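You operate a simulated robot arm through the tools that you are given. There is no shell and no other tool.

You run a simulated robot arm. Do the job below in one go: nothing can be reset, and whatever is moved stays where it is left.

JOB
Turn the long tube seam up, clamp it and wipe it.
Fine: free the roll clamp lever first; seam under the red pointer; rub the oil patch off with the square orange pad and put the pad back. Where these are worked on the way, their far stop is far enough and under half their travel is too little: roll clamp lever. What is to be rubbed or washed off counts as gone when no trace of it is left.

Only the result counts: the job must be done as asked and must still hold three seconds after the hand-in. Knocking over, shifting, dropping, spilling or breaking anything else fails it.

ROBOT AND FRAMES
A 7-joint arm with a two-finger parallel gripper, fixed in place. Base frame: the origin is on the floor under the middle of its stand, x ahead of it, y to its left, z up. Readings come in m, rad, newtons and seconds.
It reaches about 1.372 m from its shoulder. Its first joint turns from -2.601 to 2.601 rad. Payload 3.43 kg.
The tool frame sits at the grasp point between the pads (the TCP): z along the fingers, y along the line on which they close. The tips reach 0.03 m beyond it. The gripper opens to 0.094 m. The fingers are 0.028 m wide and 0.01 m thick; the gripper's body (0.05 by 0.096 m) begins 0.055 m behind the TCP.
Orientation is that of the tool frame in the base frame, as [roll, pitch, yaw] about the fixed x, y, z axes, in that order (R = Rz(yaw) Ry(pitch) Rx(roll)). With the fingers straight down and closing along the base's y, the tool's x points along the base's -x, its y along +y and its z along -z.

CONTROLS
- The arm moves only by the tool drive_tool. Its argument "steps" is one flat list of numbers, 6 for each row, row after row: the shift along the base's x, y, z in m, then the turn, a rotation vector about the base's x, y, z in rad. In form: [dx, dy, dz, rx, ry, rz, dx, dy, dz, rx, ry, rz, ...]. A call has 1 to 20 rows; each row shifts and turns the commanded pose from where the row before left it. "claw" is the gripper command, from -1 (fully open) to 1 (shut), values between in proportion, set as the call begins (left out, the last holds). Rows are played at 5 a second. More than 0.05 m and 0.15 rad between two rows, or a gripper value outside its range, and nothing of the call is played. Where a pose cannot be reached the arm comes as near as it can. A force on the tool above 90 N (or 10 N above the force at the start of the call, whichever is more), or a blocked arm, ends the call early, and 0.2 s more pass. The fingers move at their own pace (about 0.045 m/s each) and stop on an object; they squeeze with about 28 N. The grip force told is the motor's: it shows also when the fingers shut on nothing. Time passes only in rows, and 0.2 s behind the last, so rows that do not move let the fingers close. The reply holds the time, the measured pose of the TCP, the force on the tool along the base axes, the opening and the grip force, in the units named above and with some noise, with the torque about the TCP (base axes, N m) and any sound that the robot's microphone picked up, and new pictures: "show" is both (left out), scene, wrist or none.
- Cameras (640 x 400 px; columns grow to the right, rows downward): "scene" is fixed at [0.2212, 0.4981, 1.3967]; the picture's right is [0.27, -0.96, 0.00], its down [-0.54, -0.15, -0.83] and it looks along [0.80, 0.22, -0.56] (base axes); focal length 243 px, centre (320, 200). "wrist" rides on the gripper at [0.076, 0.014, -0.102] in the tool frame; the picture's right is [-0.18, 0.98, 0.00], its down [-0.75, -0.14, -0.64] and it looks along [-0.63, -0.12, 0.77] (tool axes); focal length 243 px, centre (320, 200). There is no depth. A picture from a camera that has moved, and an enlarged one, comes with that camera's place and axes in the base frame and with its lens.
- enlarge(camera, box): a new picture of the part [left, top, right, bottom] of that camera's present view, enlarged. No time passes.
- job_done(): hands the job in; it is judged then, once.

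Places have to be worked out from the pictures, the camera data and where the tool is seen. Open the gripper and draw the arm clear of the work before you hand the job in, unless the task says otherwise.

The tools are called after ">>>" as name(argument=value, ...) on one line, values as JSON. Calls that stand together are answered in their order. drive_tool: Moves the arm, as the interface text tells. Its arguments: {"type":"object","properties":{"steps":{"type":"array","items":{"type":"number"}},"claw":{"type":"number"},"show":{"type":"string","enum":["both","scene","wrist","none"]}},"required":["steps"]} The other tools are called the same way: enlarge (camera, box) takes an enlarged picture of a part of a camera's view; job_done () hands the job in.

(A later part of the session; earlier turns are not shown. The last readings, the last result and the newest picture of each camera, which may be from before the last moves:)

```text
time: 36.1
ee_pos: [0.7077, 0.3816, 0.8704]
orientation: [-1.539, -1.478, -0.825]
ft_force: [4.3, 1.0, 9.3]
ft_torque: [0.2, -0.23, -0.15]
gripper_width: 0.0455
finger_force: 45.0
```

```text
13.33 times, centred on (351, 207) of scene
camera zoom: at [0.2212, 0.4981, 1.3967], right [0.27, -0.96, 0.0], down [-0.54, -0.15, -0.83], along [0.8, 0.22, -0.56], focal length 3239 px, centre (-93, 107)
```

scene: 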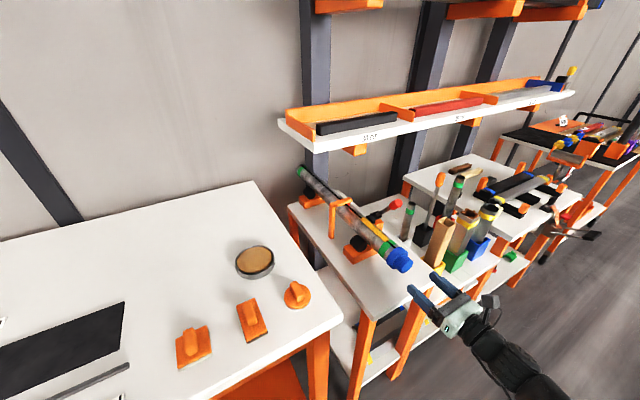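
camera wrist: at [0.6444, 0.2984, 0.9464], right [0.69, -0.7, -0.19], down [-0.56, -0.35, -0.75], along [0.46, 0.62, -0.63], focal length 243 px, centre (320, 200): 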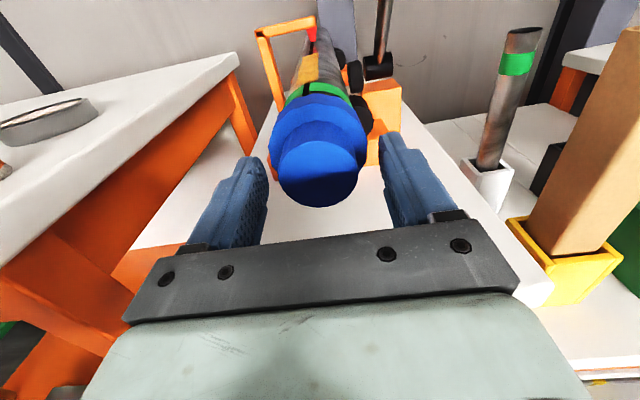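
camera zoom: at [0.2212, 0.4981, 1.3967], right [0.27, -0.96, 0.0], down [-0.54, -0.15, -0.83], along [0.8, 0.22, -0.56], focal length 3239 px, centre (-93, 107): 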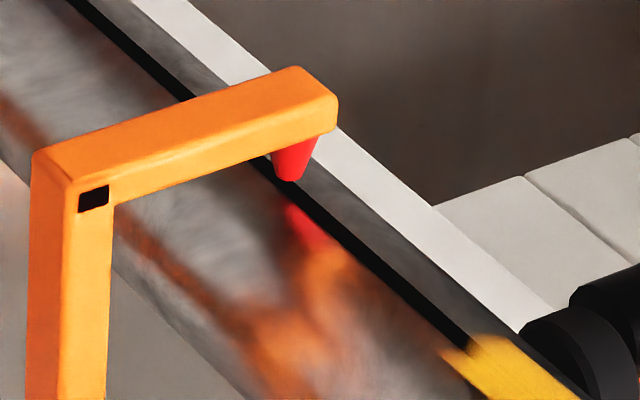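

After the small turn the seam lines up under the pointer to within about 2–3° in both views. I open the claw and back out along the axis, then check the tube stayed.

>>> drive_tool(steps=[0, 0, 0, 0, 0, 0, 0, 0, 0, 0, 0, 0, 0, 0, 0, 0, 0, 0], claw=-0.5, show="none")

>>> drive_tool(steps=[-0.015, -0.015, 0, 0, 0, 0, -0.015, -0.015, 0, 0, 0, 0, -0.015, -0.015, 0, -0.0318, -0.0318, 0, 0, 0, 0.03, -0.0318, -0.0318, 0, 0, 0, 0.03, 0, 0, 0, 0.01, -0.01, 0.03, 0, 0, 0, 0.01, -0.01, 0.02, 0, 0, 0])

>>> enlarge(camera="wrist", box=[260, 20, 380, 170])

>>> enlarge(camera="scene", box=[336, 192, 366, 222])

```text
time: 37.0
ee_pos: [0.7077, 0.3814, 0.8698]
orientation: [-1.551, -1.478, -0.81]
ft_force: [-0.4, 0.2, -0.1]
ft_torque: [0.01, 0.04, 0.04]
gripper_width: 0.0703
finger_force: 0.0
```

```text
time: 38.5
ee_pos: [0.6825, 0.3179, 0.9788]
orientation: [-0.741, -1.569, -1.621]
ft_force: [-0.5, 0.5, 0.6]
ft_torque: [0.02, 0.0, -0.01]
gripper_width: 0.0702
finger_force: 0.0
camera wrist: at [0.6188, 0.2354, 1.0533], right [0.69, -0.7, -0.19], down [-0.56, -0.35, -0.75], along [0.46, 0.62, -0.63], focal length 243 px, centre (320, 200)
```

scene: 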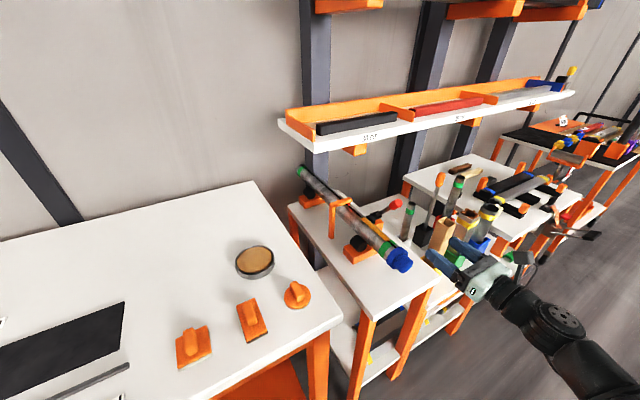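
wrist: 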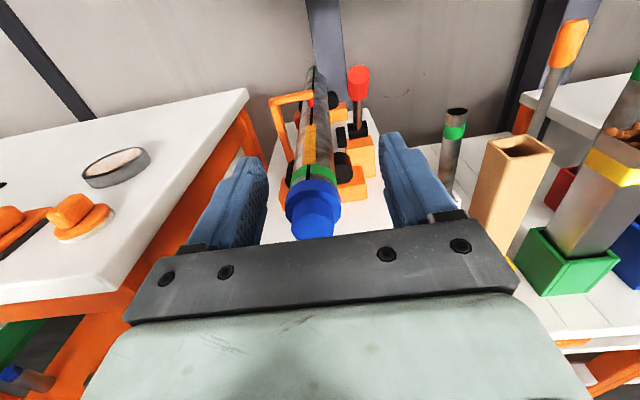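

```text
2.67 times, centred on (320, 95) of wrist
camera zoom: at [0.6188, 0.2354, 1.0533], right [0.69, -0.7, -0.19], down [-0.56, -0.35, -0.75], along [0.46, 0.62, -0.63], focal length 647 px, centre (320, 480)
```

zoom: 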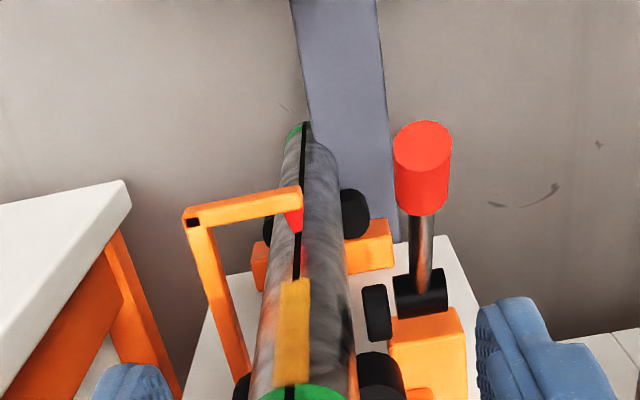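

```text
13.33 times, centred on (351, 207) of scene
camera zoom: at [0.2212, 0.4981, 1.3967], right [0.27, -0.96, 0.0], down [-0.54, -0.15, -0.83], along [0.8, 0.22, -0.56], focal length 3239 px, centre (-93, 107)
```

zoom: 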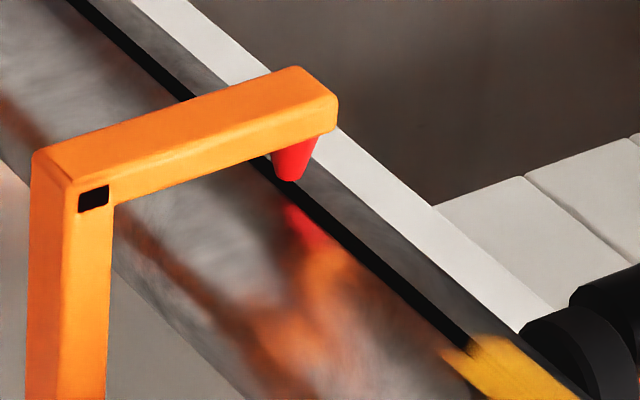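

The tube stayed put with the seam under the pointer. Now for clamping: the knob is at about (0.868, 0.437, 0.967), so I line up in front of it, half closing the claw.

>>> drive_tool(steps=[0.0335, 0.0169, -0.003, 0, 0, 0, 0.0335, 0.0169, -0.003, 0, 0, 0, 0.0335, 0.0169, -0.003, 0, 0, 0, 0.0335, 0.0169, -0.003, 0, 0, 0], claw=-0.3)

>>> enlarge(camera="wrist", box=[220, 40, 420, 230])

```text
time: 39.5
ee_pos: [0.8172, 0.3865, 0.9694]
orientation: [-0.823, -1.567, -1.538]
ft_force: [-0.5, 0.8, 0.4]
ft_torque: [0.01, 0.01, -0.02]
gripper_width: 0.0612
finger_force: 0.0
camera wrist: at [0.7531, 0.3039, 1.0432], right [0.69, -0.7, -0.19], down [-0.56, -0.35, -0.75], along [0.46, 0.62, -0.63], focal length 243 px, centre (320, 200)
```

scene: 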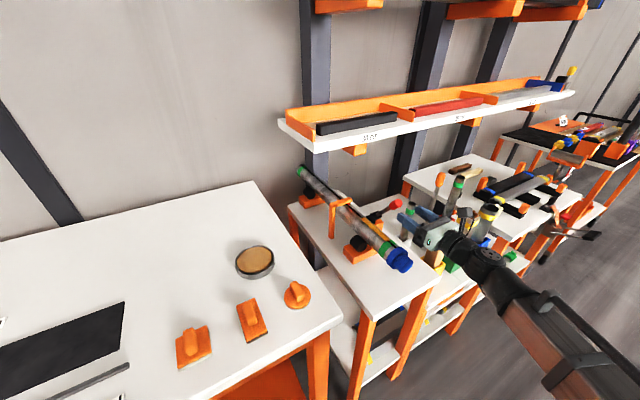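
wrist: 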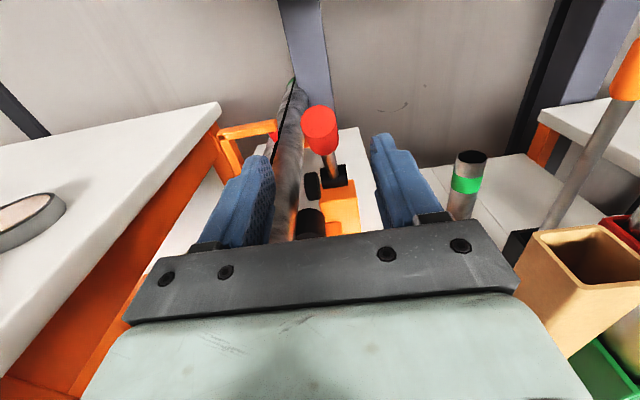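

```text
2.11 times, centred on (320, 135) of wrist
camera zoom: at [0.7531, 0.3039, 1.0432], right [0.69, -0.7, -0.19], down [-0.56, -0.35, -0.75], along [0.46, 0.62, -0.63], focal length 511 px, centre (320, 337)
```

zoom: 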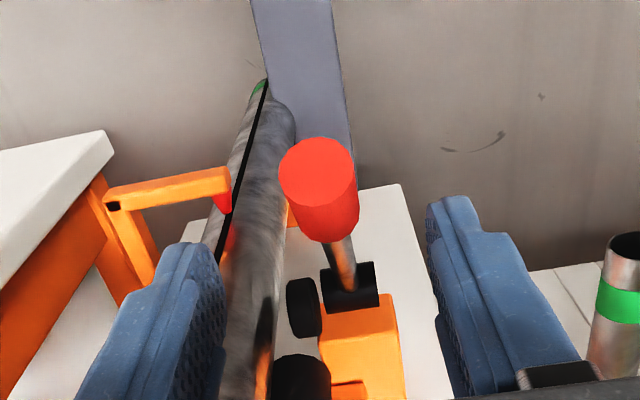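

The knob is dead ahead (t=-0.305, z≈0.966). I advance 7 cm and close on it.

>>> drive_tool(steps=[0.0127, 0.0127, -0.001, 0, 0, 0, 0.0127, 0.0127, -0.001, 0, 0, 0, 0.0127, 0.0127, -0.001, 0, 0, 0, 0.0127, 0.0127, 0, 0, 0, 0], show="none")

>>> drive_tool(steps=[0, 0, 0, 0, 0, 0, 0, 0, 0, 0, 0, 0, 0, 0, 0, 0, 0, 0, 0, 0, 0, 0, 0, 0], claw=1)

```text
time: 40.5
ee_pos: [0.8681, 0.4366, 0.9646]
orientation: [-0.778, -1.568, -1.584]
ft_force: [0.5, 0.3, 0.1]
ft_torque: [-0.01, -0.02, 0.0]
gripper_width: 0.0609
finger_force: 0.1
```

```text
time: 41.5
ee_pos: [0.8674, 0.4367, 0.9627]
orientation: [-0.807, -1.567, -1.557]
ft_force: [2.5, -2.1, 0.1]
ft_torque: [0.07, -0.06, 0.0]
gripper_width: 0.0299
finger_force: 44.5
camera wrist: at [0.8038, 0.3537, 1.0385], right [0.69, -0.7, -0.19], down [-0.56, -0.35, -0.75], along [0.46, 0.62, -0.63], focal length 243 px, centre (320, 200)
```

scene: 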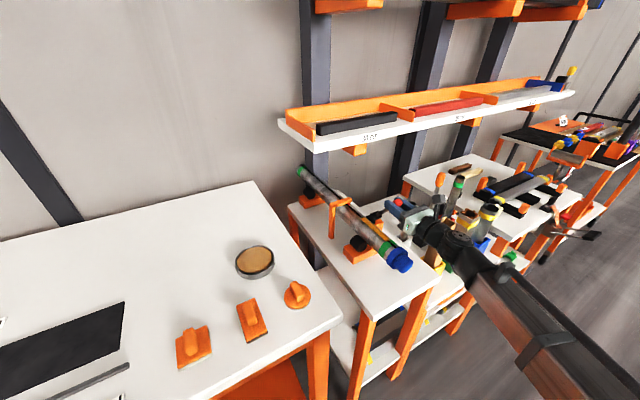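
wrist: 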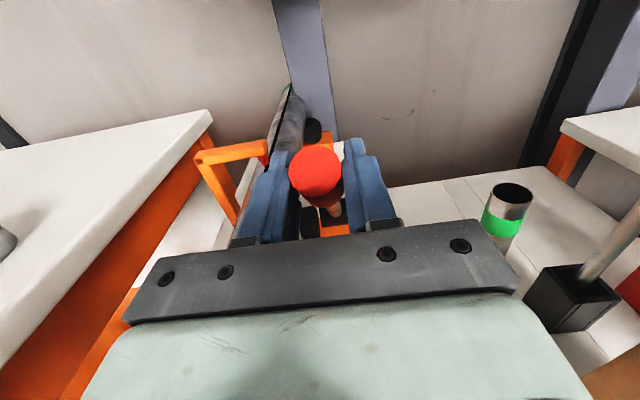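

The knob is held fully (0.030 m). I push the lever back toward the wall along its arc, first part.

>>> drive_tool(steps=[0.0091, 0.0091, 0.0079, -0.0305, 0.0305, 0, 0.01, 0.01, 0.0064, -0.0305, 0.0305, 0, 0.0105, 0.0105, 0.0047, -0.0305, 0.0305, 0, 0.0108, 0.0108, 0.0028, -0.0305, 0.0305, 0], show="scene")

```text
time: 42.5
ee_pos: [0.9074, 0.4752, 0.9887]
orientation: [-3.132, -1.403, 0.767]
ft_force: [-2.2, -16.0, 23.4]
ft_torque: [-0.46, 0.65, 0.18]
gripper_width: 0.0301
finger_force: 45.1
```

scene: 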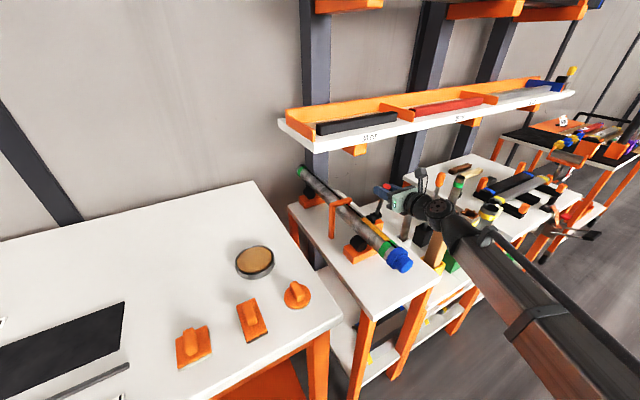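

The lever follows; the tool rides about 4 mm higher than commanded, so I raise the path a little and push on past vertical.

>>> drive_tool(steps=[0.011, 0.011, 0.004, -0.0305, 0.0305, 0, 0.011, 0.011, 0.0, -0.0305, 0.0305, 0, 0.0108, 0.0108, -0.002, -0.0305, 0.0305, 0], show="wrist")

```text
time: 43.4
ee_pos: [0.939, 0.509, 0.9874]
orientation: [3.139, -1.271, 0.78]
ft_force: [7.0, -18.3, 9.8]
ft_torque: [-1.0, 0.68, 0.1]
gripper_width: 0.03
finger_force: 44.9
camera wrist: at [0.8955, 0.4455, 1.0898], right [0.65, -0.74, -0.18], down [-0.69, -0.49, -0.53], along [0.31, 0.47, -0.83], focal length 243 px, centre (320, 200)
```

wrist: 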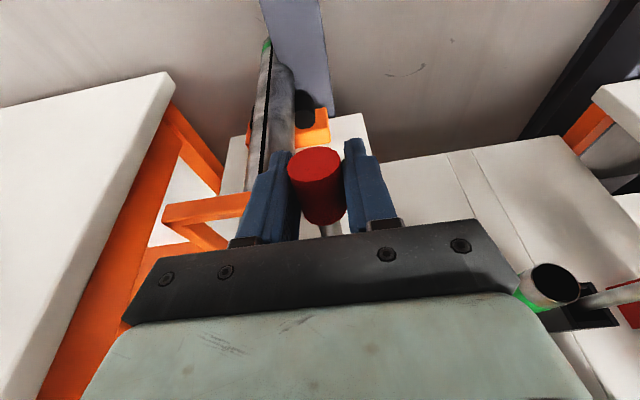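

The lever is past vertical, leaning toward the wall. I continue to the stop.

>>> drive_tool(steps=[0.0105, 0.0105, -0.004, -0.0305, 0.0305, 0, 0.01, 0.01, -0.0055, -0.0305, 0.0305, 0, 0.0055, 0.0055, -0.004, 0, 0, 0], show="wrist")

```text
time: 44.1
ee_pos: [0.9656, 0.5335, 0.9743]
orientation: [3.139, -1.183, 0.78]
ft_force: [10.8, -25.2, 7.6]
ft_torque: [-1.19, 0.89, 0.07]
gripper_width: 0.0301
finger_force: 45.6
camera wrist: at [0.9274, 0.4775, 1.0829], right [0.64, -0.75, -0.17], down [-0.73, -0.52, -0.46], along [0.25, 0.41, -0.87], focal length 243 px, centre (320, 200)
```

wrist: 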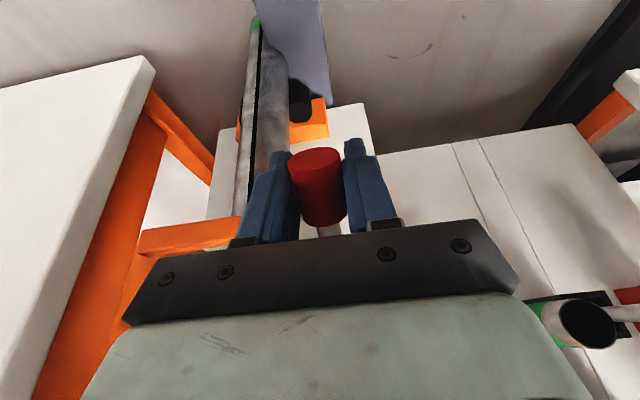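

It's back about where it started (s≈1.06). I press two small steps more to be sure it is at its stop, easing the sideways force.

>>> drive_tool(steps=[0.0055, 0.003, -0.004, 0, 0, 0, 0.005, 0.004, -0.004, 0, 0, 0], show="none")

```text
time: 44.8
ee_pos: [0.9744, 0.5424, 0.9675]
orientation: [-3.14, -1.184, 0.778]
ft_force: [-3.4, -8.4, 7.5]
ft_torque: [-1.18, 0.66, 0.22]
gripper_width: 0.0305
finger_force: 44.8
```

It still gives a little (resistance only 8 N), so I press further in small steps until it really stops.

>>> drive_tool(steps=[0.005, 0.005, -0.005, 0, 0, 0, 0.005, 0.005, -0.005, 0, 0, 0], show="wrist")

>>> enlarge(camera="wrist", box=[240, 130, 400, 240])

>>> enlarge(camera="scene", box=[340, 165, 420, 235])

```text
time: 45.4
ee_pos: [0.9824, 0.5505, 0.9589]
orientation: [-3.138, -1.183, 0.776]
ft_force: [-35.7, -17.7, 18.4]
ft_torque: [-0.84, 0.64, 0.16]
gripper_width: 0.0304
finger_force: 44.6
camera wrist: at [0.9439, 0.4932, 1.067], right [0.64, -0.75, -0.17], down [-0.72, -0.52, -0.46], along [0.25, 0.42, -0.87], focal length 243 px, centre (320, 200)
```

wrist: 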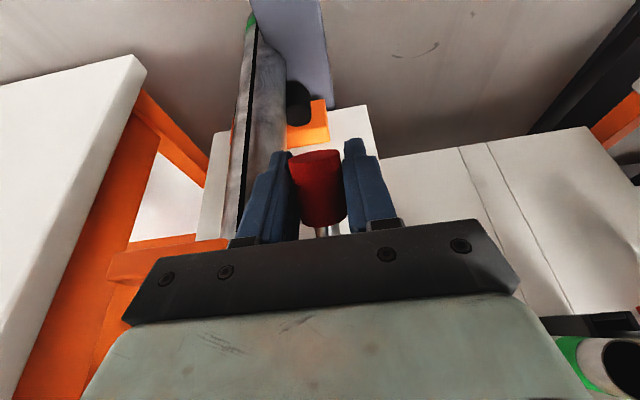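

```text
3.64 times, centred on (320, 185) of wrist
camera zoom: at [0.9439, 0.4932, 1.067], right [0.64, -0.75, -0.17], down [-0.72, -0.52, -0.46], along [0.25, 0.42, -0.87], focal length 882 px, centre (320, 254)
```

zoom: 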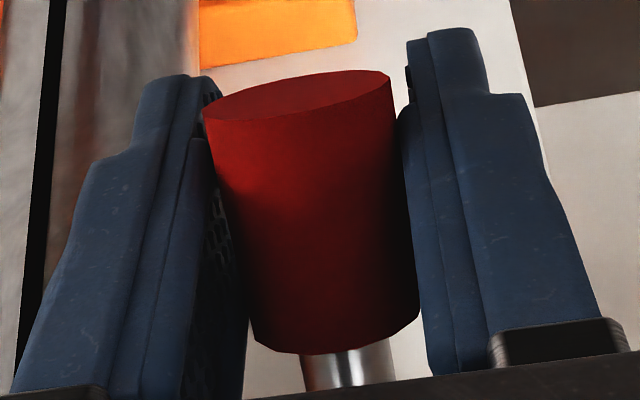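

```text
5.71 times, centred on (380, 200) of scene
camera zoom: at [0.2212, 0.4981, 1.3967], right [0.27, -0.96, 0.0], down [-0.54, -0.15, -0.83], along [0.8, 0.22, -0.56], focal length 1388 px, centre (-23, 200)
```

zoom: 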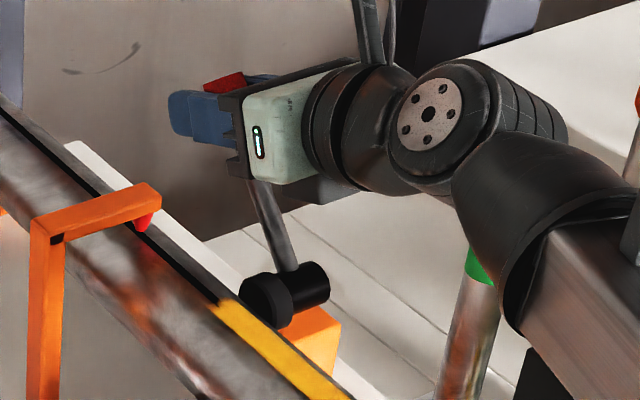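

Resistance has now jumped to about 40 N along the lever's path, so it is at its stop: clamped. I open the claw and draw straight back, then check lever and seam.

>>> drive_tool(steps=[0, 0, 0, 0, 0, 0, 0, 0, 0, 0, 0, 0], claw=-0.4, show="none")

>>> drive_tool(steps=[-0.02, -0.02, 0.008, 0, 0, 0, -0.02, -0.02, 0.008, 0, 0, 0, -0.025, -0.025, 0.02, 0, 0, 0, -0.025, -0.025, 0.025, 0, 0, 0])

>>> enlarge(camera="scene", box=[320, 165, 420, 255])

>>> enlarge(camera="wrist", box=[220, 40, 420, 230])

```text
time: 46.0
ee_pos: [0.9868, 0.5511, 0.9567]
orientation: [3.141, -1.186, 0.777]
ft_force: [-0.1, 1.5, -1.4]
ft_torque: [-0.01, 0.01, 0.03]
gripper_width: 0.0659
finger_force: 0.1
```

```text
time: 47.0
ee_pos: [0.8966, 0.4615, 1.0184]
orientation: [-3.141, -1.184, 0.778]
ft_force: [0.4, 0.4, -0.4]
ft_torque: [0.02, 0.0, 0.03]
gripper_width: 0.066
finger_force: 0.0
camera wrist: at [0.8594, 0.4051, 1.126], right [0.64, -0.75, -0.17], down [-0.72, -0.52, -0.46], along [0.25, 0.42, -0.87], focal length 243 px, centre (320, 200)
```

scene: 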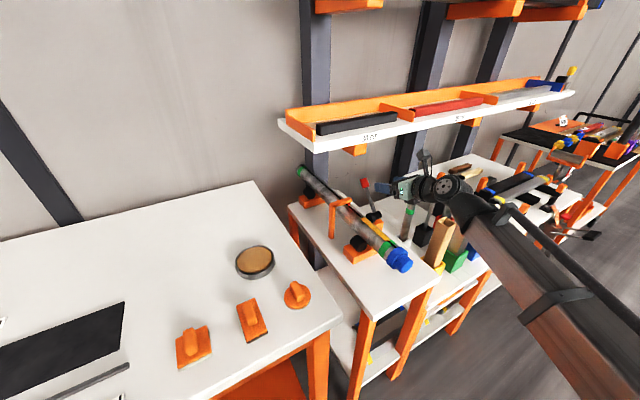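
wrist: 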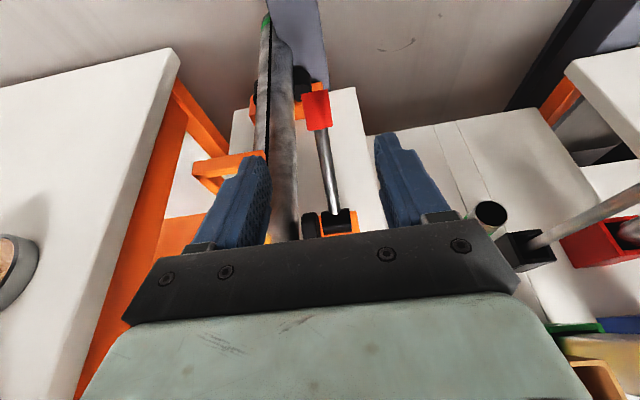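

```text
4.44 times, centred on (370, 210) of scene
camera zoom: at [0.2212, 0.4981, 1.3967], right [0.27, -0.96, 0.0], down [-0.54, -0.15, -0.83], along [0.8, 0.22, -0.56], focal length 1080 px, centre (98, 156)
```

zoom: 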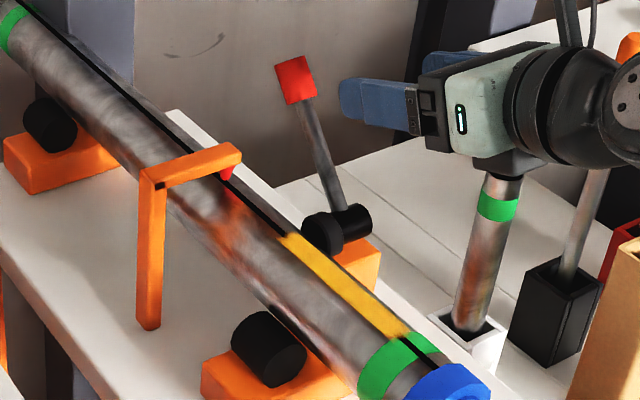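

```text
2.11 times, centred on (320, 135) of wrist
camera zoom: at [0.8594, 0.4051, 1.126], right [0.64, -0.75, -0.17], down [-0.72, -0.52, -0.46], along [0.25, 0.42, -0.87], focal length 511 px, centre (320, 337)
```

zoom: 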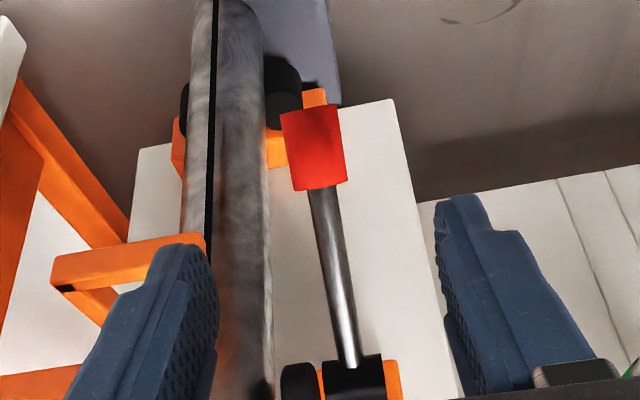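

The lever is back at (slightly beyond) its starting lean, fully clamped. I check the seam once more against the earlier picture.

>>> enlarge(camera="scene", box=[336, 192, 366, 222])

>>> enlarge(camera="scene", box=[355, 215, 400, 260])

>>> enlarge(camera="scene", box=[165, 260, 325, 380])

```text
13.33 times, centred on (351, 207) of scene
camera zoom: at [0.2212, 0.4981, 1.3967], right [0.27, -0.96, 0.0], down [-0.54, -0.15, -0.83], along [0.8, 0.22, -0.56], focal length 3239 px, centre (-93, 107)
```

zoom: 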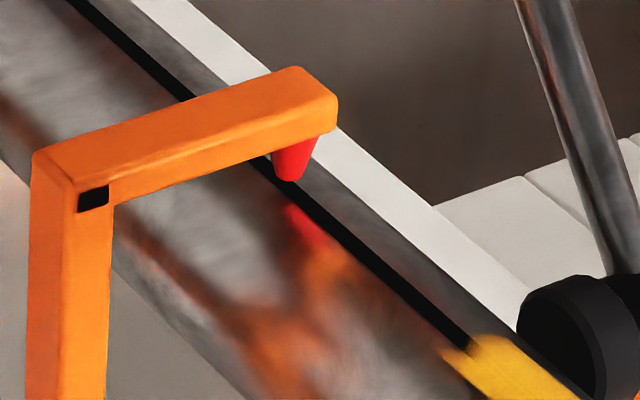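

```text
8.89 times, centred on (378, 238) of scene
camera zoom: at [0.2212, 0.4981, 1.3967], right [0.27, -0.96, 0.0], down [-0.54, -0.15, -0.83], along [0.8, 0.22, -0.56], focal length 2159 px, centre (-191, -133)
```

zoom: 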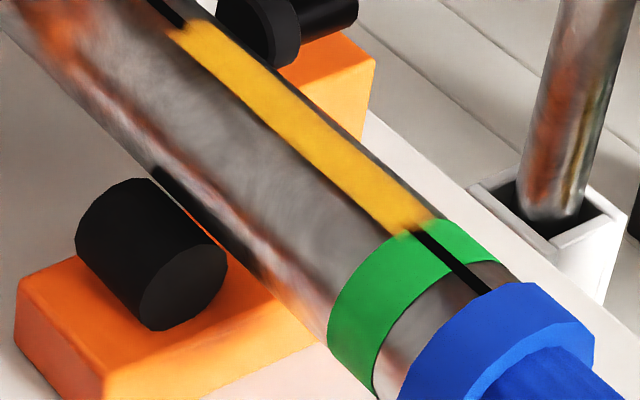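

```text
3.33 times, centred on (245, 320) of scene
camera zoom: at [0.2212, 0.4981, 1.3967], right [0.27, -0.96, 0.0], down [-0.54, -0.15, -0.83], along [0.8, 0.22, -0.56], focal length 810 px, centre (570, -200)
```

zoom: 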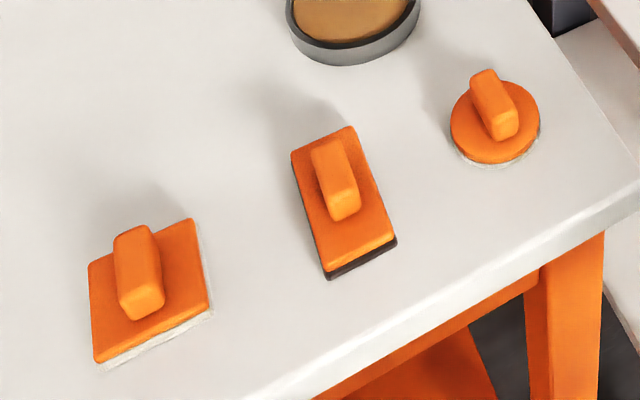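

Seam unchanged by the clamping, and the yellow oil patch lies on top from about s=0.866 to 0.988. Next I fetch the square pad: I raise the arm, tilt the fingers nearly down and travel left over the bench to look at the pads.

>>> drive_tool(steps=[-0.015, -0.015, 0.035, -0.0983, 0.0983, 0, -0.015, -0.015, 0.035, -0.0983, 0.0983, 0, -0.015, -0.015, 0.035, -0.0983, 0.0983, 0, -0.0386, 0.0272, 0, -0.0983, 0.0983, 0, -0.0386, 0.0272, 0, -0.0983, 0.0983, 0, -0.0386, 0.0272, 0, -0.0983, 0.0983, 0, -0.0386, 0.0272, 0, 0, 0, 0, -0.0386, 0.0272, 0, 0, 0, 0, -0.0386, 0.0272, 0, 0, 0, 0, -0.0386, 0.0272, 0, 0, 0, 0, -0.0386, 0.0272, 0, 0, 0, 0, -0.0386, 0.0272, 0, 0, 0, 0])

```text
time: 49.5
ee_pos: [0.6204, 0.5341, 1.1155]
orientation: [3.12, -0.354, 0.889]
ft_force: [0.5, 0.2, -0.2]
ft_torque: [-0.02, 0.01, 0.03]
gripper_width: 0.0657
finger_force: 0.0
out of reach, approached as far as the arm can: row 7, 8, 9, 10, 11, 12
camera wrist: at [0.6519, 0.5548, 1.2378], right [0.65, -0.76, -0.04], down [-0.71, -0.62, 0.34], along [-0.29, -0.19, -0.94], focal length 243 px, centre (320, 200)
```

scene: 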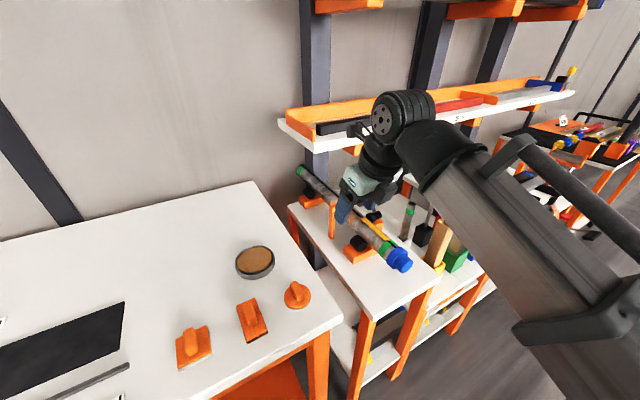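
wrist: 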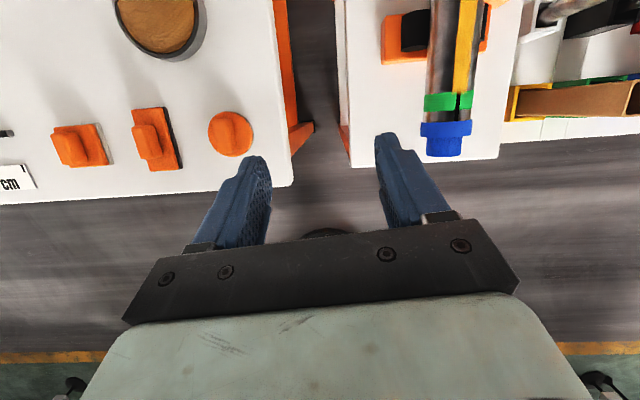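

The arm could not come nearer at this height and tilt (steep forearm). From here I see the pads well; I enlarge them to place them exactly.

>>> enlarge(camera="wrist", box=[0, 80, 280, 220])

>>> enlarge(camera="wrist", box=[30, 100, 130, 190])

>>> enlarge(camera="scene", box=[165, 310, 225, 380])

>>> enlarge(camera="wrist", box=[400, 0, 520, 170])

```text
2.29 times, centred on (140, 150) of wrist
camera zoom: at [0.6519, 0.5548, 1.2378], right [0.65, -0.76, -0.04], down [-0.71, -0.62, 0.34], along [-0.29, -0.19, -0.94], focal length 555 px, centre (731, 314)
```

zoom: 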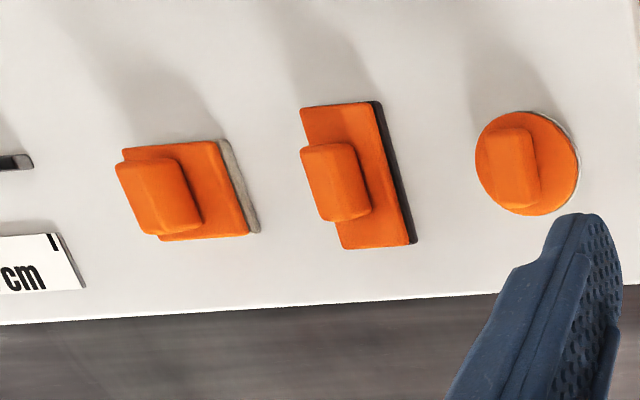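

```text
4.44 times, centred on (80, 145) of wrist
camera zoom: at [0.6519, 0.5548, 1.2378], right [0.65, -0.76, -0.04], down [-0.71, -0.62, 0.34], along [-0.29, -0.19, -0.94], focal length 1078 px, centre (1387, 444)
```

zoom: 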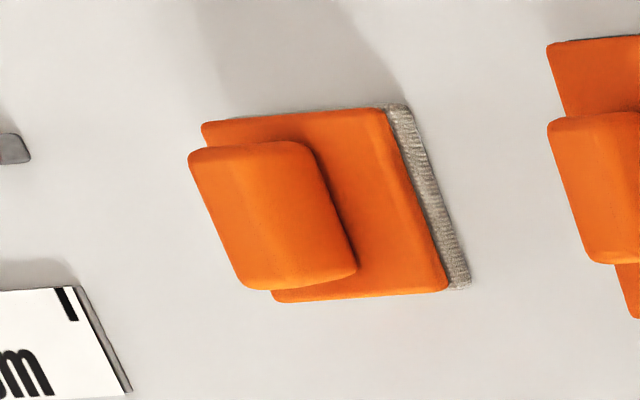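

```text
5.71 times, centred on (195, 345) of scene
camera zoom: at [0.2212, 0.4981, 1.3967], right [0.27, -0.96, 0.0], down [-0.54, -0.15, -0.83], along [0.8, 0.22, -0.56], focal length 1388 px, centre (1034, -629)
```

zoom: 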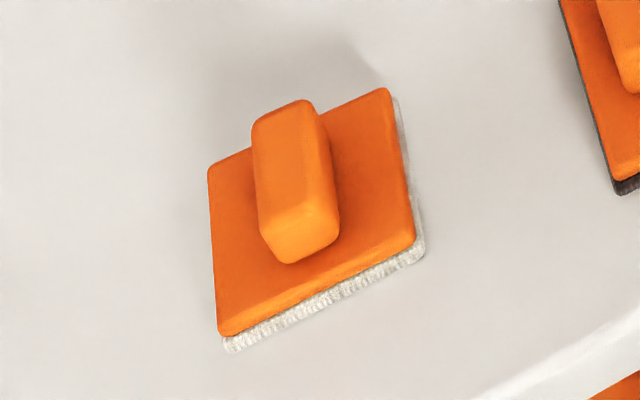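

```text
2.35 times, centred on (460, 85) of wrist
camera zoom: at [0.6519, 0.5548, 1.2378], right [0.65, -0.76, -0.04], down [-0.71, -0.62, 0.34], along [-0.29, -0.19, -0.94], focal length 571 px, centre (-9, 471)
```

zoom: 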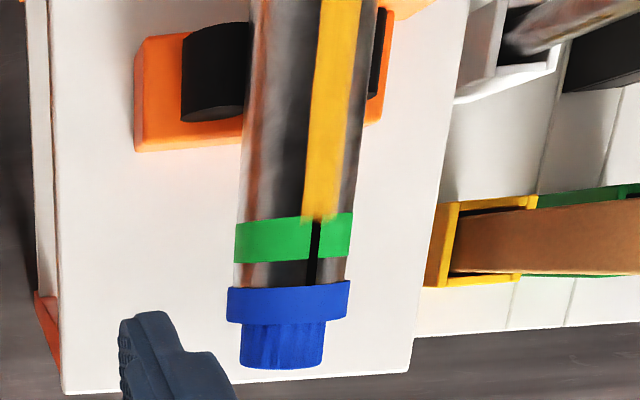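

The seam seen from this side angle also works out to the very top. The square pad's base top centre triangulates consistently to (0.381, 0.800, 0.8935), 6 cm square, aligned with the benches, handle about 2 cm thick (across) and 2.4 cm tall. I lower a bit, tilt more, and move over it.

>>> drive_tool(steps=[0, 0, -0.028, 0.06, -0.06, -0.033, 0, 0, -0.028, 0.06, -0.06, -0.033, 0, 0, -0.028, 0.06, -0.06, -0.033, -0.031, 0.0322, -0.001, 0, 0, 0, -0.031, 0.0322, -0.001, 0, 0, 0, -0.031, 0.0322, -0.001, 0, 0, 0, -0.031, 0.0322, -0.001, 0, 0, 0])

```text
time: 51.1
ee_pos: [0.6258, 0.5053, 1.0175]
orientation: [3.12, -0.61, 0.839]
ft_force: [-0.1, -0.7, -0.6]
ft_torque: [-0.01, -0.01, 0.02]
gripper_width: 0.0659
finger_force: 0.0
out of reach, approached as far as the arm can: row 1, 2, 3, 4, 5, 6, 7
camera wrist: at [0.6379, 0.4997, 1.1449], right [0.62, -0.78, -0.09], down [-0.77, -0.63, 0.09], along [-0.13, 0.01, -0.99], focal length 243 px, centre (320, 200)
```

scene: 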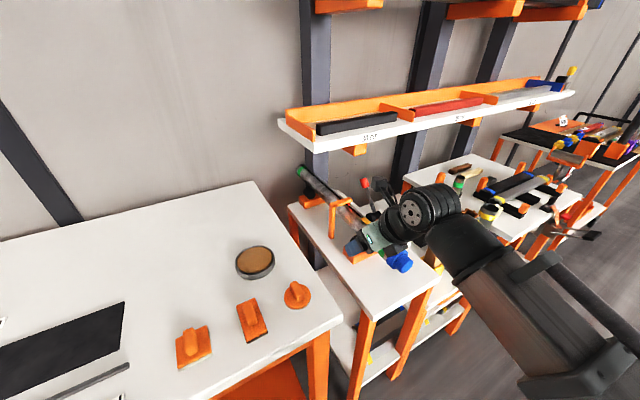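
wrist: 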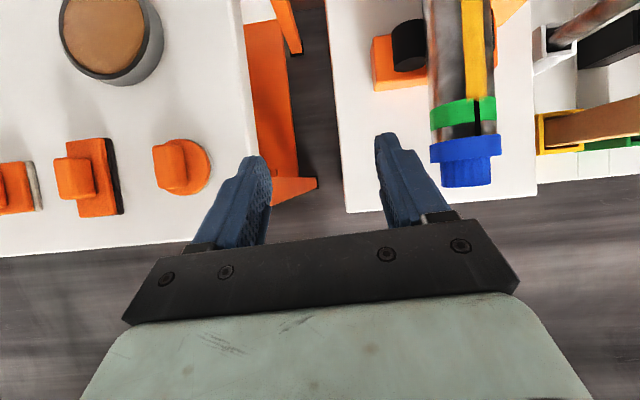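

The arm cannot turn the hand with this heading further left (a wrist limit). A heading turned 90° (camera on the left, fingers closing along the tube direction, over the handle's 39 mm length) is mid-range for both places, so I turn the hand about the vertical.

>>> drive_tool(steps=[0, 0, 0, 0, 0, 0.138, 0, 0, 0, 0, 0, 0.138, 0, 0, 0, 0, 0, 0.138, 0, 0, 0, 0, 0, 0.138, 0, 0, 0, 0, 0, 0.138, 0, 0, 0, 0, 0, 0.138, 0, 0, 0, 0, 0, 0.138, 0, 0, 0, 0, 0, 0.138, 0, 0, 0, 0, 0, 0.138, 0, 0, 0, 0, 0, 0.138, 0, 0, 0, 0, 0, 0.138])

```text
time: 53.5
ee_pos: [0.6287, 0.5052, 1.0183]
orientation: [3.121, -0.61, 2.316]
ft_force: [-0.4, -0.5, 0.6]
ft_torque: [0.03, -0.02, 0.01]
gripper_width: 0.0658
finger_force: 0.0
camera wrist: at [0.6347, 0.5168, 1.1456], right [0.83, 0.55, -0.09], down [0.56, -0.83, 0.09], along [-0.02, -0.13, -0.99], focal length 243 px, centre (320, 200)
```

scene: 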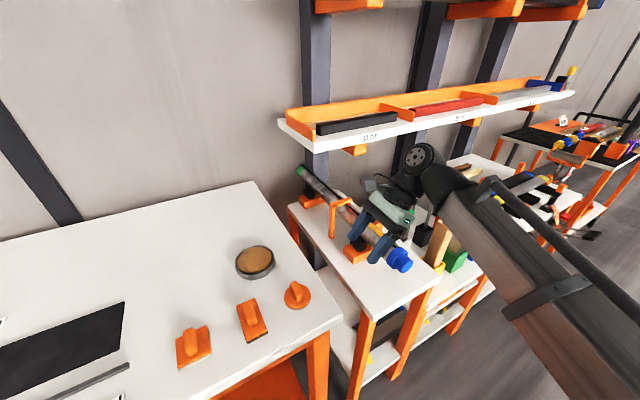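
wrist: 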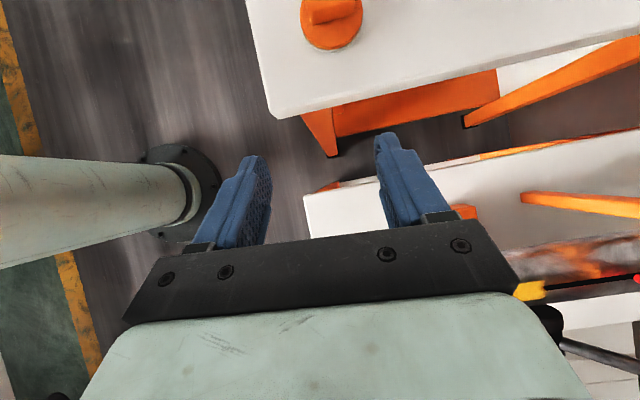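

The turn succeeded. Now I travel left at this height to above the square pad.

>>> drive_tool(steps=[-0.0301, 0.0359, 0, 0, 0, 0.005, -0.0301, 0.0359, 0, 0, 0, 0.005, -0.0301, 0.0359, 0, 0, 0, 0.005, -0.0301, 0.0359, 0, 0, 0, 0.005, -0.0301, 0.0359, 0, 0, 0, 0.005, -0.0301, 0.0359, 0, 0, 0, 0.005, -0.0301, 0.0359, 0, 0, 0, 0.005, -0.0301, 0.0359, 0, 0, 0, 0.005])

```text
time: 55.4
ee_pos: [0.3913, 0.7952, 1.0178]
orientation: [3.121, -0.609, 2.355]
ft_force: [-0.2, -0.5, -0.7]
ft_torque: [0.02, 0.02, 0.01]
gripper_width: 0.0658
finger_force: 0.0
camera wrist: at [0.3957, 0.805, 1.1433], right [0.81, 0.58, -0.09], down [0.59, -0.81, 0.09], along [-0.02, -0.13, -0.99], focal length 243 px, centre (320, 200)
```

scene: 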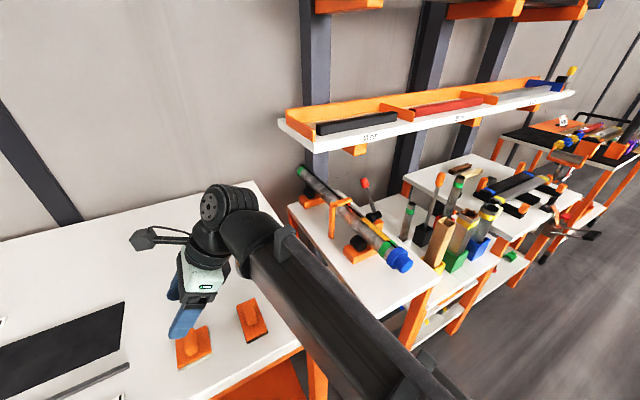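
wrist: 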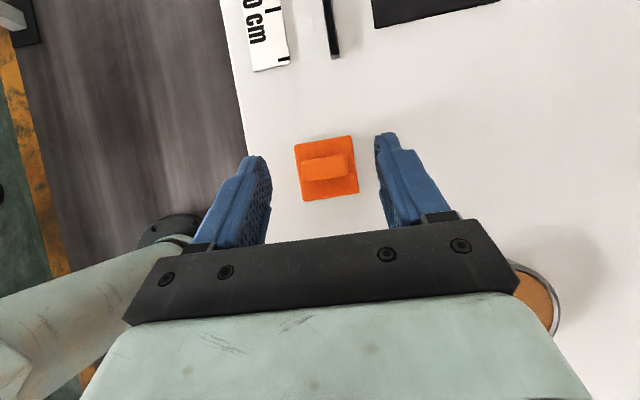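

The square pad is right under the fingers. I lower to just above the handle first.

>>> drive_tool(steps=[-0.0019, -0.001, -0.03, 0, 0, 0, -0.0019, -0.0009, -0.03, 0, 0, 0], show="wrist")

>>> enlarge(camera="wrist", box=[240, 110, 420, 230])

>>> enlarge(camera="scene", box=[140, 270, 260, 380])

```text
time: 56.0
ee_pos: [0.3832, 0.7908, 0.9564]
orientation: [3.123, -0.608, 2.355]
ft_force: [0.1, 0.8, -0.1]
ft_torque: [0.02, -0.01, 0.0]
gripper_width: 0.0657
finger_force: 0.1
camera wrist: at [0.3885, 0.8034, 1.0836], right [0.81, 0.58, -0.09], down [0.59, -0.8, 0.09], along [-0.02, -0.13, -0.99], focal length 243 px, centre (320, 200)
```

wrist: 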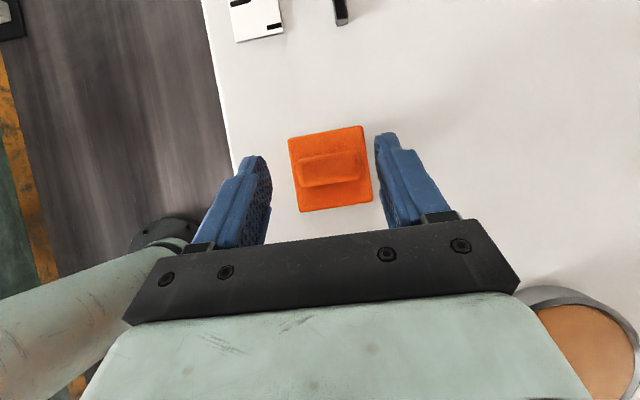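

```text
3.33 times, centred on (330, 170) of wrist
camera zoom: at [0.3885, 0.8034, 1.0836], right [0.81, 0.58, -0.09], down [0.59, -0.8, 0.09], along [-0.02, -0.13, -0.99], focal length 809 px, centre (287, 300)
```

zoom: 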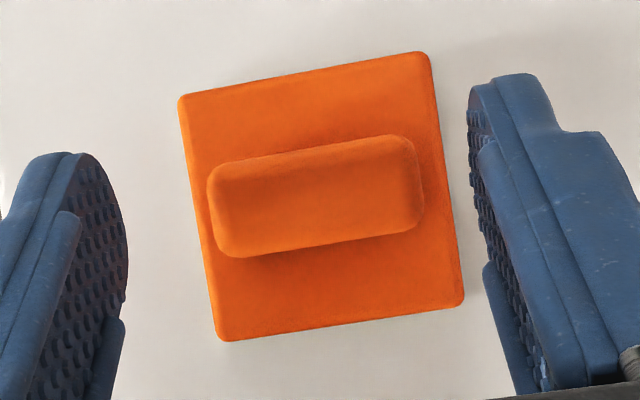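

```text
3.64 times, centred on (200, 325) of scene
camera zoom: at [0.2212, 0.4981, 1.3967], right [0.27, -0.96, 0.0], down [-0.54, -0.15, -0.83], along [0.8, 0.22, -0.56], focal length 883 px, centre (756, -254)
```

zoom: 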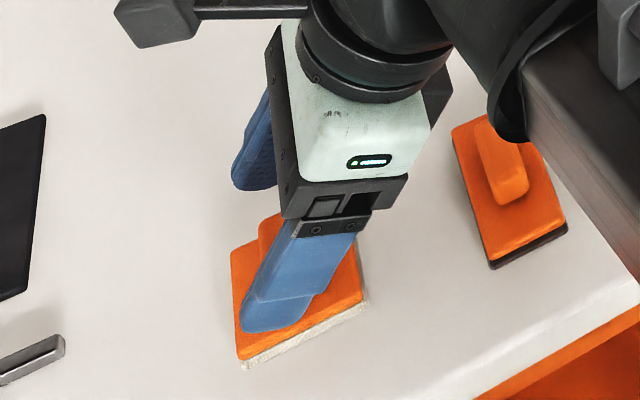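

The handle is a few millimetres off the finger centre; I correct (+5 mm along the tube direction, 7 mm toward the right), lower the tips to just over the pad's base and check.

>>> drive_tool(steps=[0.0084, -0.0016, -0.01, 0, 0, 0, 0, 0, -0.014, 0, 0, 0], show="wrist")

>>> enlarge(camera="wrist", box=[240, 110, 420, 230])

>>> enlarge(camera="scene", box=[165, 300, 235, 380])

```text
time: 56.5
ee_pos: [0.3899, 0.7887, 0.9355]
orientation: [3.123, -0.607, 2.355]
ft_force: [-0.5, 0.8, 0.0]
ft_torque: [0.01, -0.02, -0.01]
gripper_width: 0.0659
finger_force: 0.1
camera wrist: at [0.3958, 0.8002, 1.0617], right [0.81, 0.58, -0.09], down [0.59, -0.8, 0.09], along [-0.02, -0.13, -0.99], focal length 243 px, centre (320, 200)
```

wrist: 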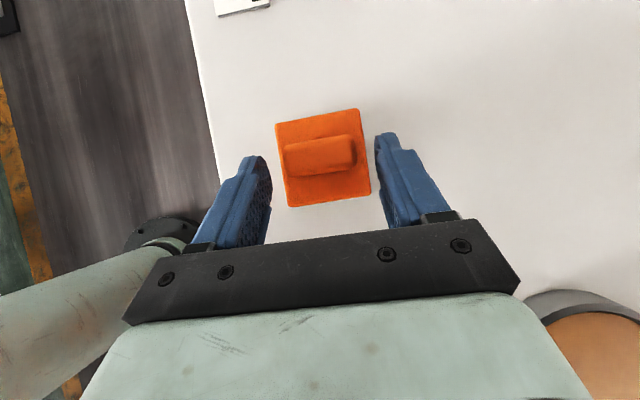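

```text
3.33 times, centred on (330, 170) of wrist
camera zoom: at [0.3958, 0.8002, 1.0617], right [0.81, 0.58, -0.09], down [0.59, -0.8, 0.09], along [-0.02, -0.13, -0.99], focal length 809 px, centre (287, 300)
```

zoom: 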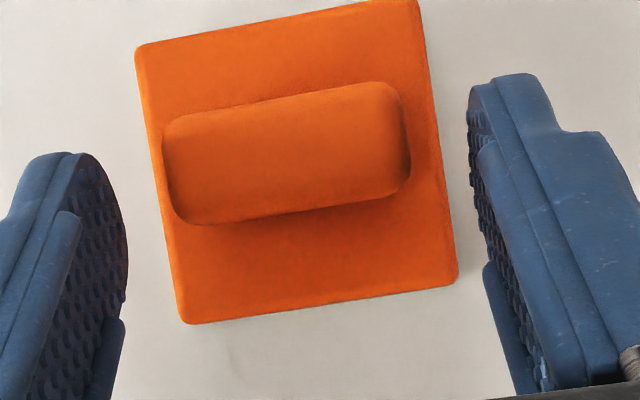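

```text
5.00 times, centred on (200, 340) of scene
camera zoom: at [0.2212, 0.4981, 1.3967], right [0.27, -0.96, 0.0], down [-0.54, -0.15, -0.83], along [0.8, 0.22, -0.56], focal length 1214 px, centre (920, -500)
```

zoom: 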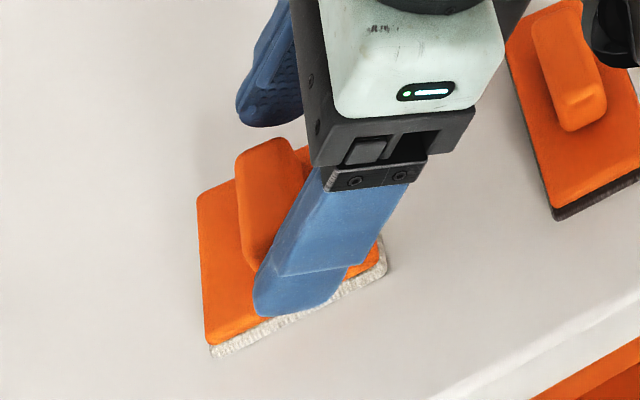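

The handle would only be caught by the fingertips at this 35° tilt. I lift 3 cm and reduce the tilt to about 15° for a deeper grip.

>>> drive_tool(steps=[0, 0, 0.03, 0, 0, 0, -0.002, 0.002, 0, -0.0825, -0.0825, 0, -0.002, 0.002, 0, -0.0825, -0.0825, 0, -0.002, 0.002, 0, -0.0825, -0.0825, 0], show="wrist")

```text
time: 57.5
ee_pos: [0.3871, 0.796, 0.9662]
orientation: [3.121, -0.258, 2.355]
ft_force: [-0.3, 0.1, -0.7]
ft_torque: [-0.04, -0.01, 0.03]
gripper_width: 0.066
finger_force: 0.1
camera wrist: at [0.3608, 0.8385, 1.0833], right [0.82, 0.56, -0.03], down [0.52, -0.74, 0.43], along [0.22, -0.37, -0.9], focal length 243 px, centre (320, 200)
```

wrist: 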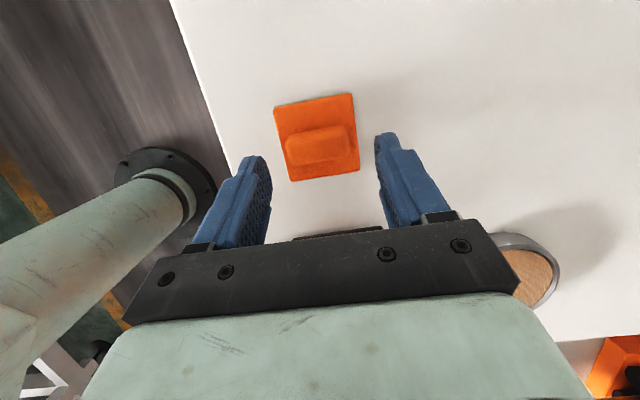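

15° tilt is reachable. The handle now reads s≈0.833, t≈0.2985; I centre on it and lower to just above the base.

>>> drive_tool(steps=[-0.0047, -0.0004, -0.012, 0, 0, 0, 0, 0, -0.0125, 0, 0, 0, 0, 0, -0.0115, 0, 0, 0], show="wrist")

>>> enlarge(camera="wrist", box=[240, 90, 420, 230])

>>> enlarge(camera="scene", box=[165, 300, 235, 380])

```text
time: 58.4
ee_pos: [0.3834, 0.7962, 0.9298]
orientation: [3.122, -0.257, 2.358]
ft_force: [0.3, 0.1, -0.3]
ft_torque: [0.03, 0.02, -0.02]
gripper_width: 0.0657
finger_force: 0.0
camera wrist: at [0.357, 0.8385, 1.0468], right [0.82, 0.56, -0.03], down [0.52, -0.74, 0.43], along [0.22, -0.37, -0.9], focal length 243 px, centre (320, 200)
```

wrist: 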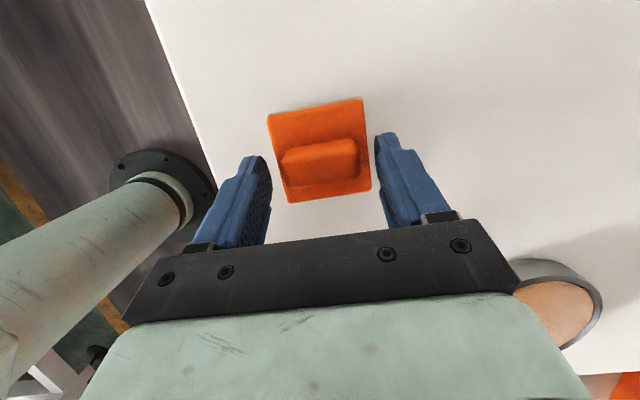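

```text
2.86 times, centred on (330, 160) of wrist
camera zoom: at [0.357, 0.8385, 1.0468], right [0.82, 0.56, -0.03], down [0.52, -0.74, 0.43], along [0.22, -0.37, -0.9], focal length 693 px, centre (291, 314)
```

zoom: 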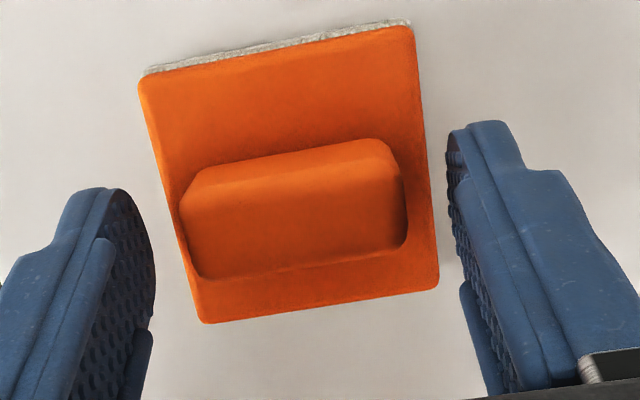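

```text
5.00 times, centred on (200, 340) of scene
camera zoom: at [0.2212, 0.4981, 1.3967], right [0.27, -0.96, 0.0], down [-0.54, -0.15, -0.83], along [0.8, 0.22, -0.56], focal length 1214 px, centre (920, -500)
```

zoom: 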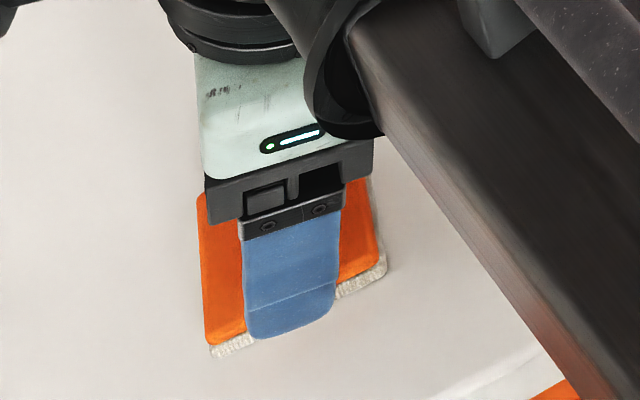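

The fingers straddle the handle well. I close on it.

>>> drive_tool(steps=[0, 0, 0, 0, 0, 0, 0, 0, 0, 0, 0, 0, 0, 0, 0, 0, 0, 0, 0, 0, 0, 0, 0, 0], claw=1, show="wrist")

>>> enlarge(camera="wrist", box=[240, 90, 420, 230])

```text
time: 59.4
ee_pos: [0.3828, 0.7963, 0.9294]
orientation: [3.123, -0.258, 2.356]
ft_force: [-0.9, -0.3, -0.9]
ft_torque: [-0.03, -0.04, 0.0]
gripper_width: 0.043
finger_force: 28.2
camera wrist: at [0.357, 0.8385, 1.0471], right [0.82, 0.57, -0.03], down [0.52, -0.74, 0.42], along [0.22, -0.37, -0.9], focal length 243 px, centre (320, 200)
```

wrist: 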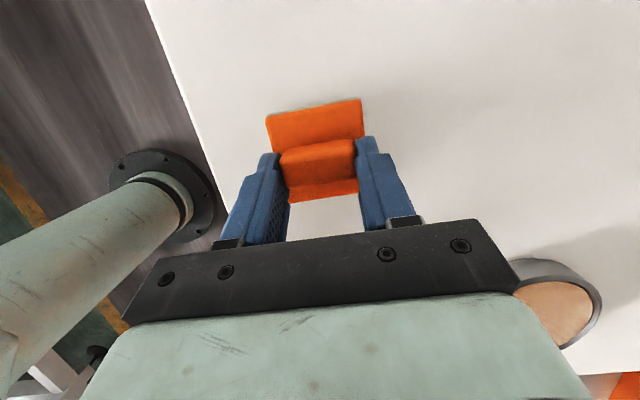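

```text
2.86 times, centred on (330, 160) of wrist
camera zoom: at [0.357, 0.8385, 1.0471], right [0.82, 0.57, -0.03], down [0.52, -0.74, 0.42], along [0.22, -0.37, -0.9], focal length 693 px, centre (291, 314)
```

zoom: 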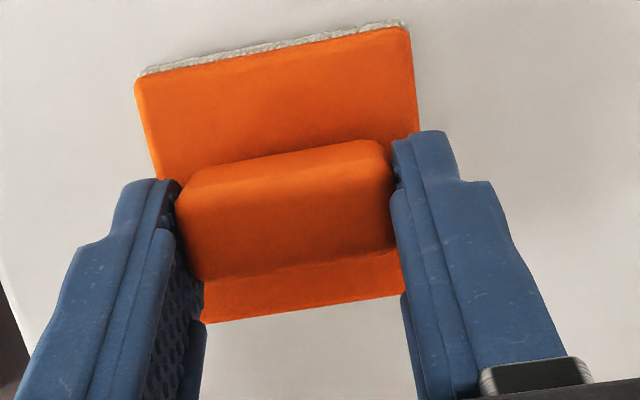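

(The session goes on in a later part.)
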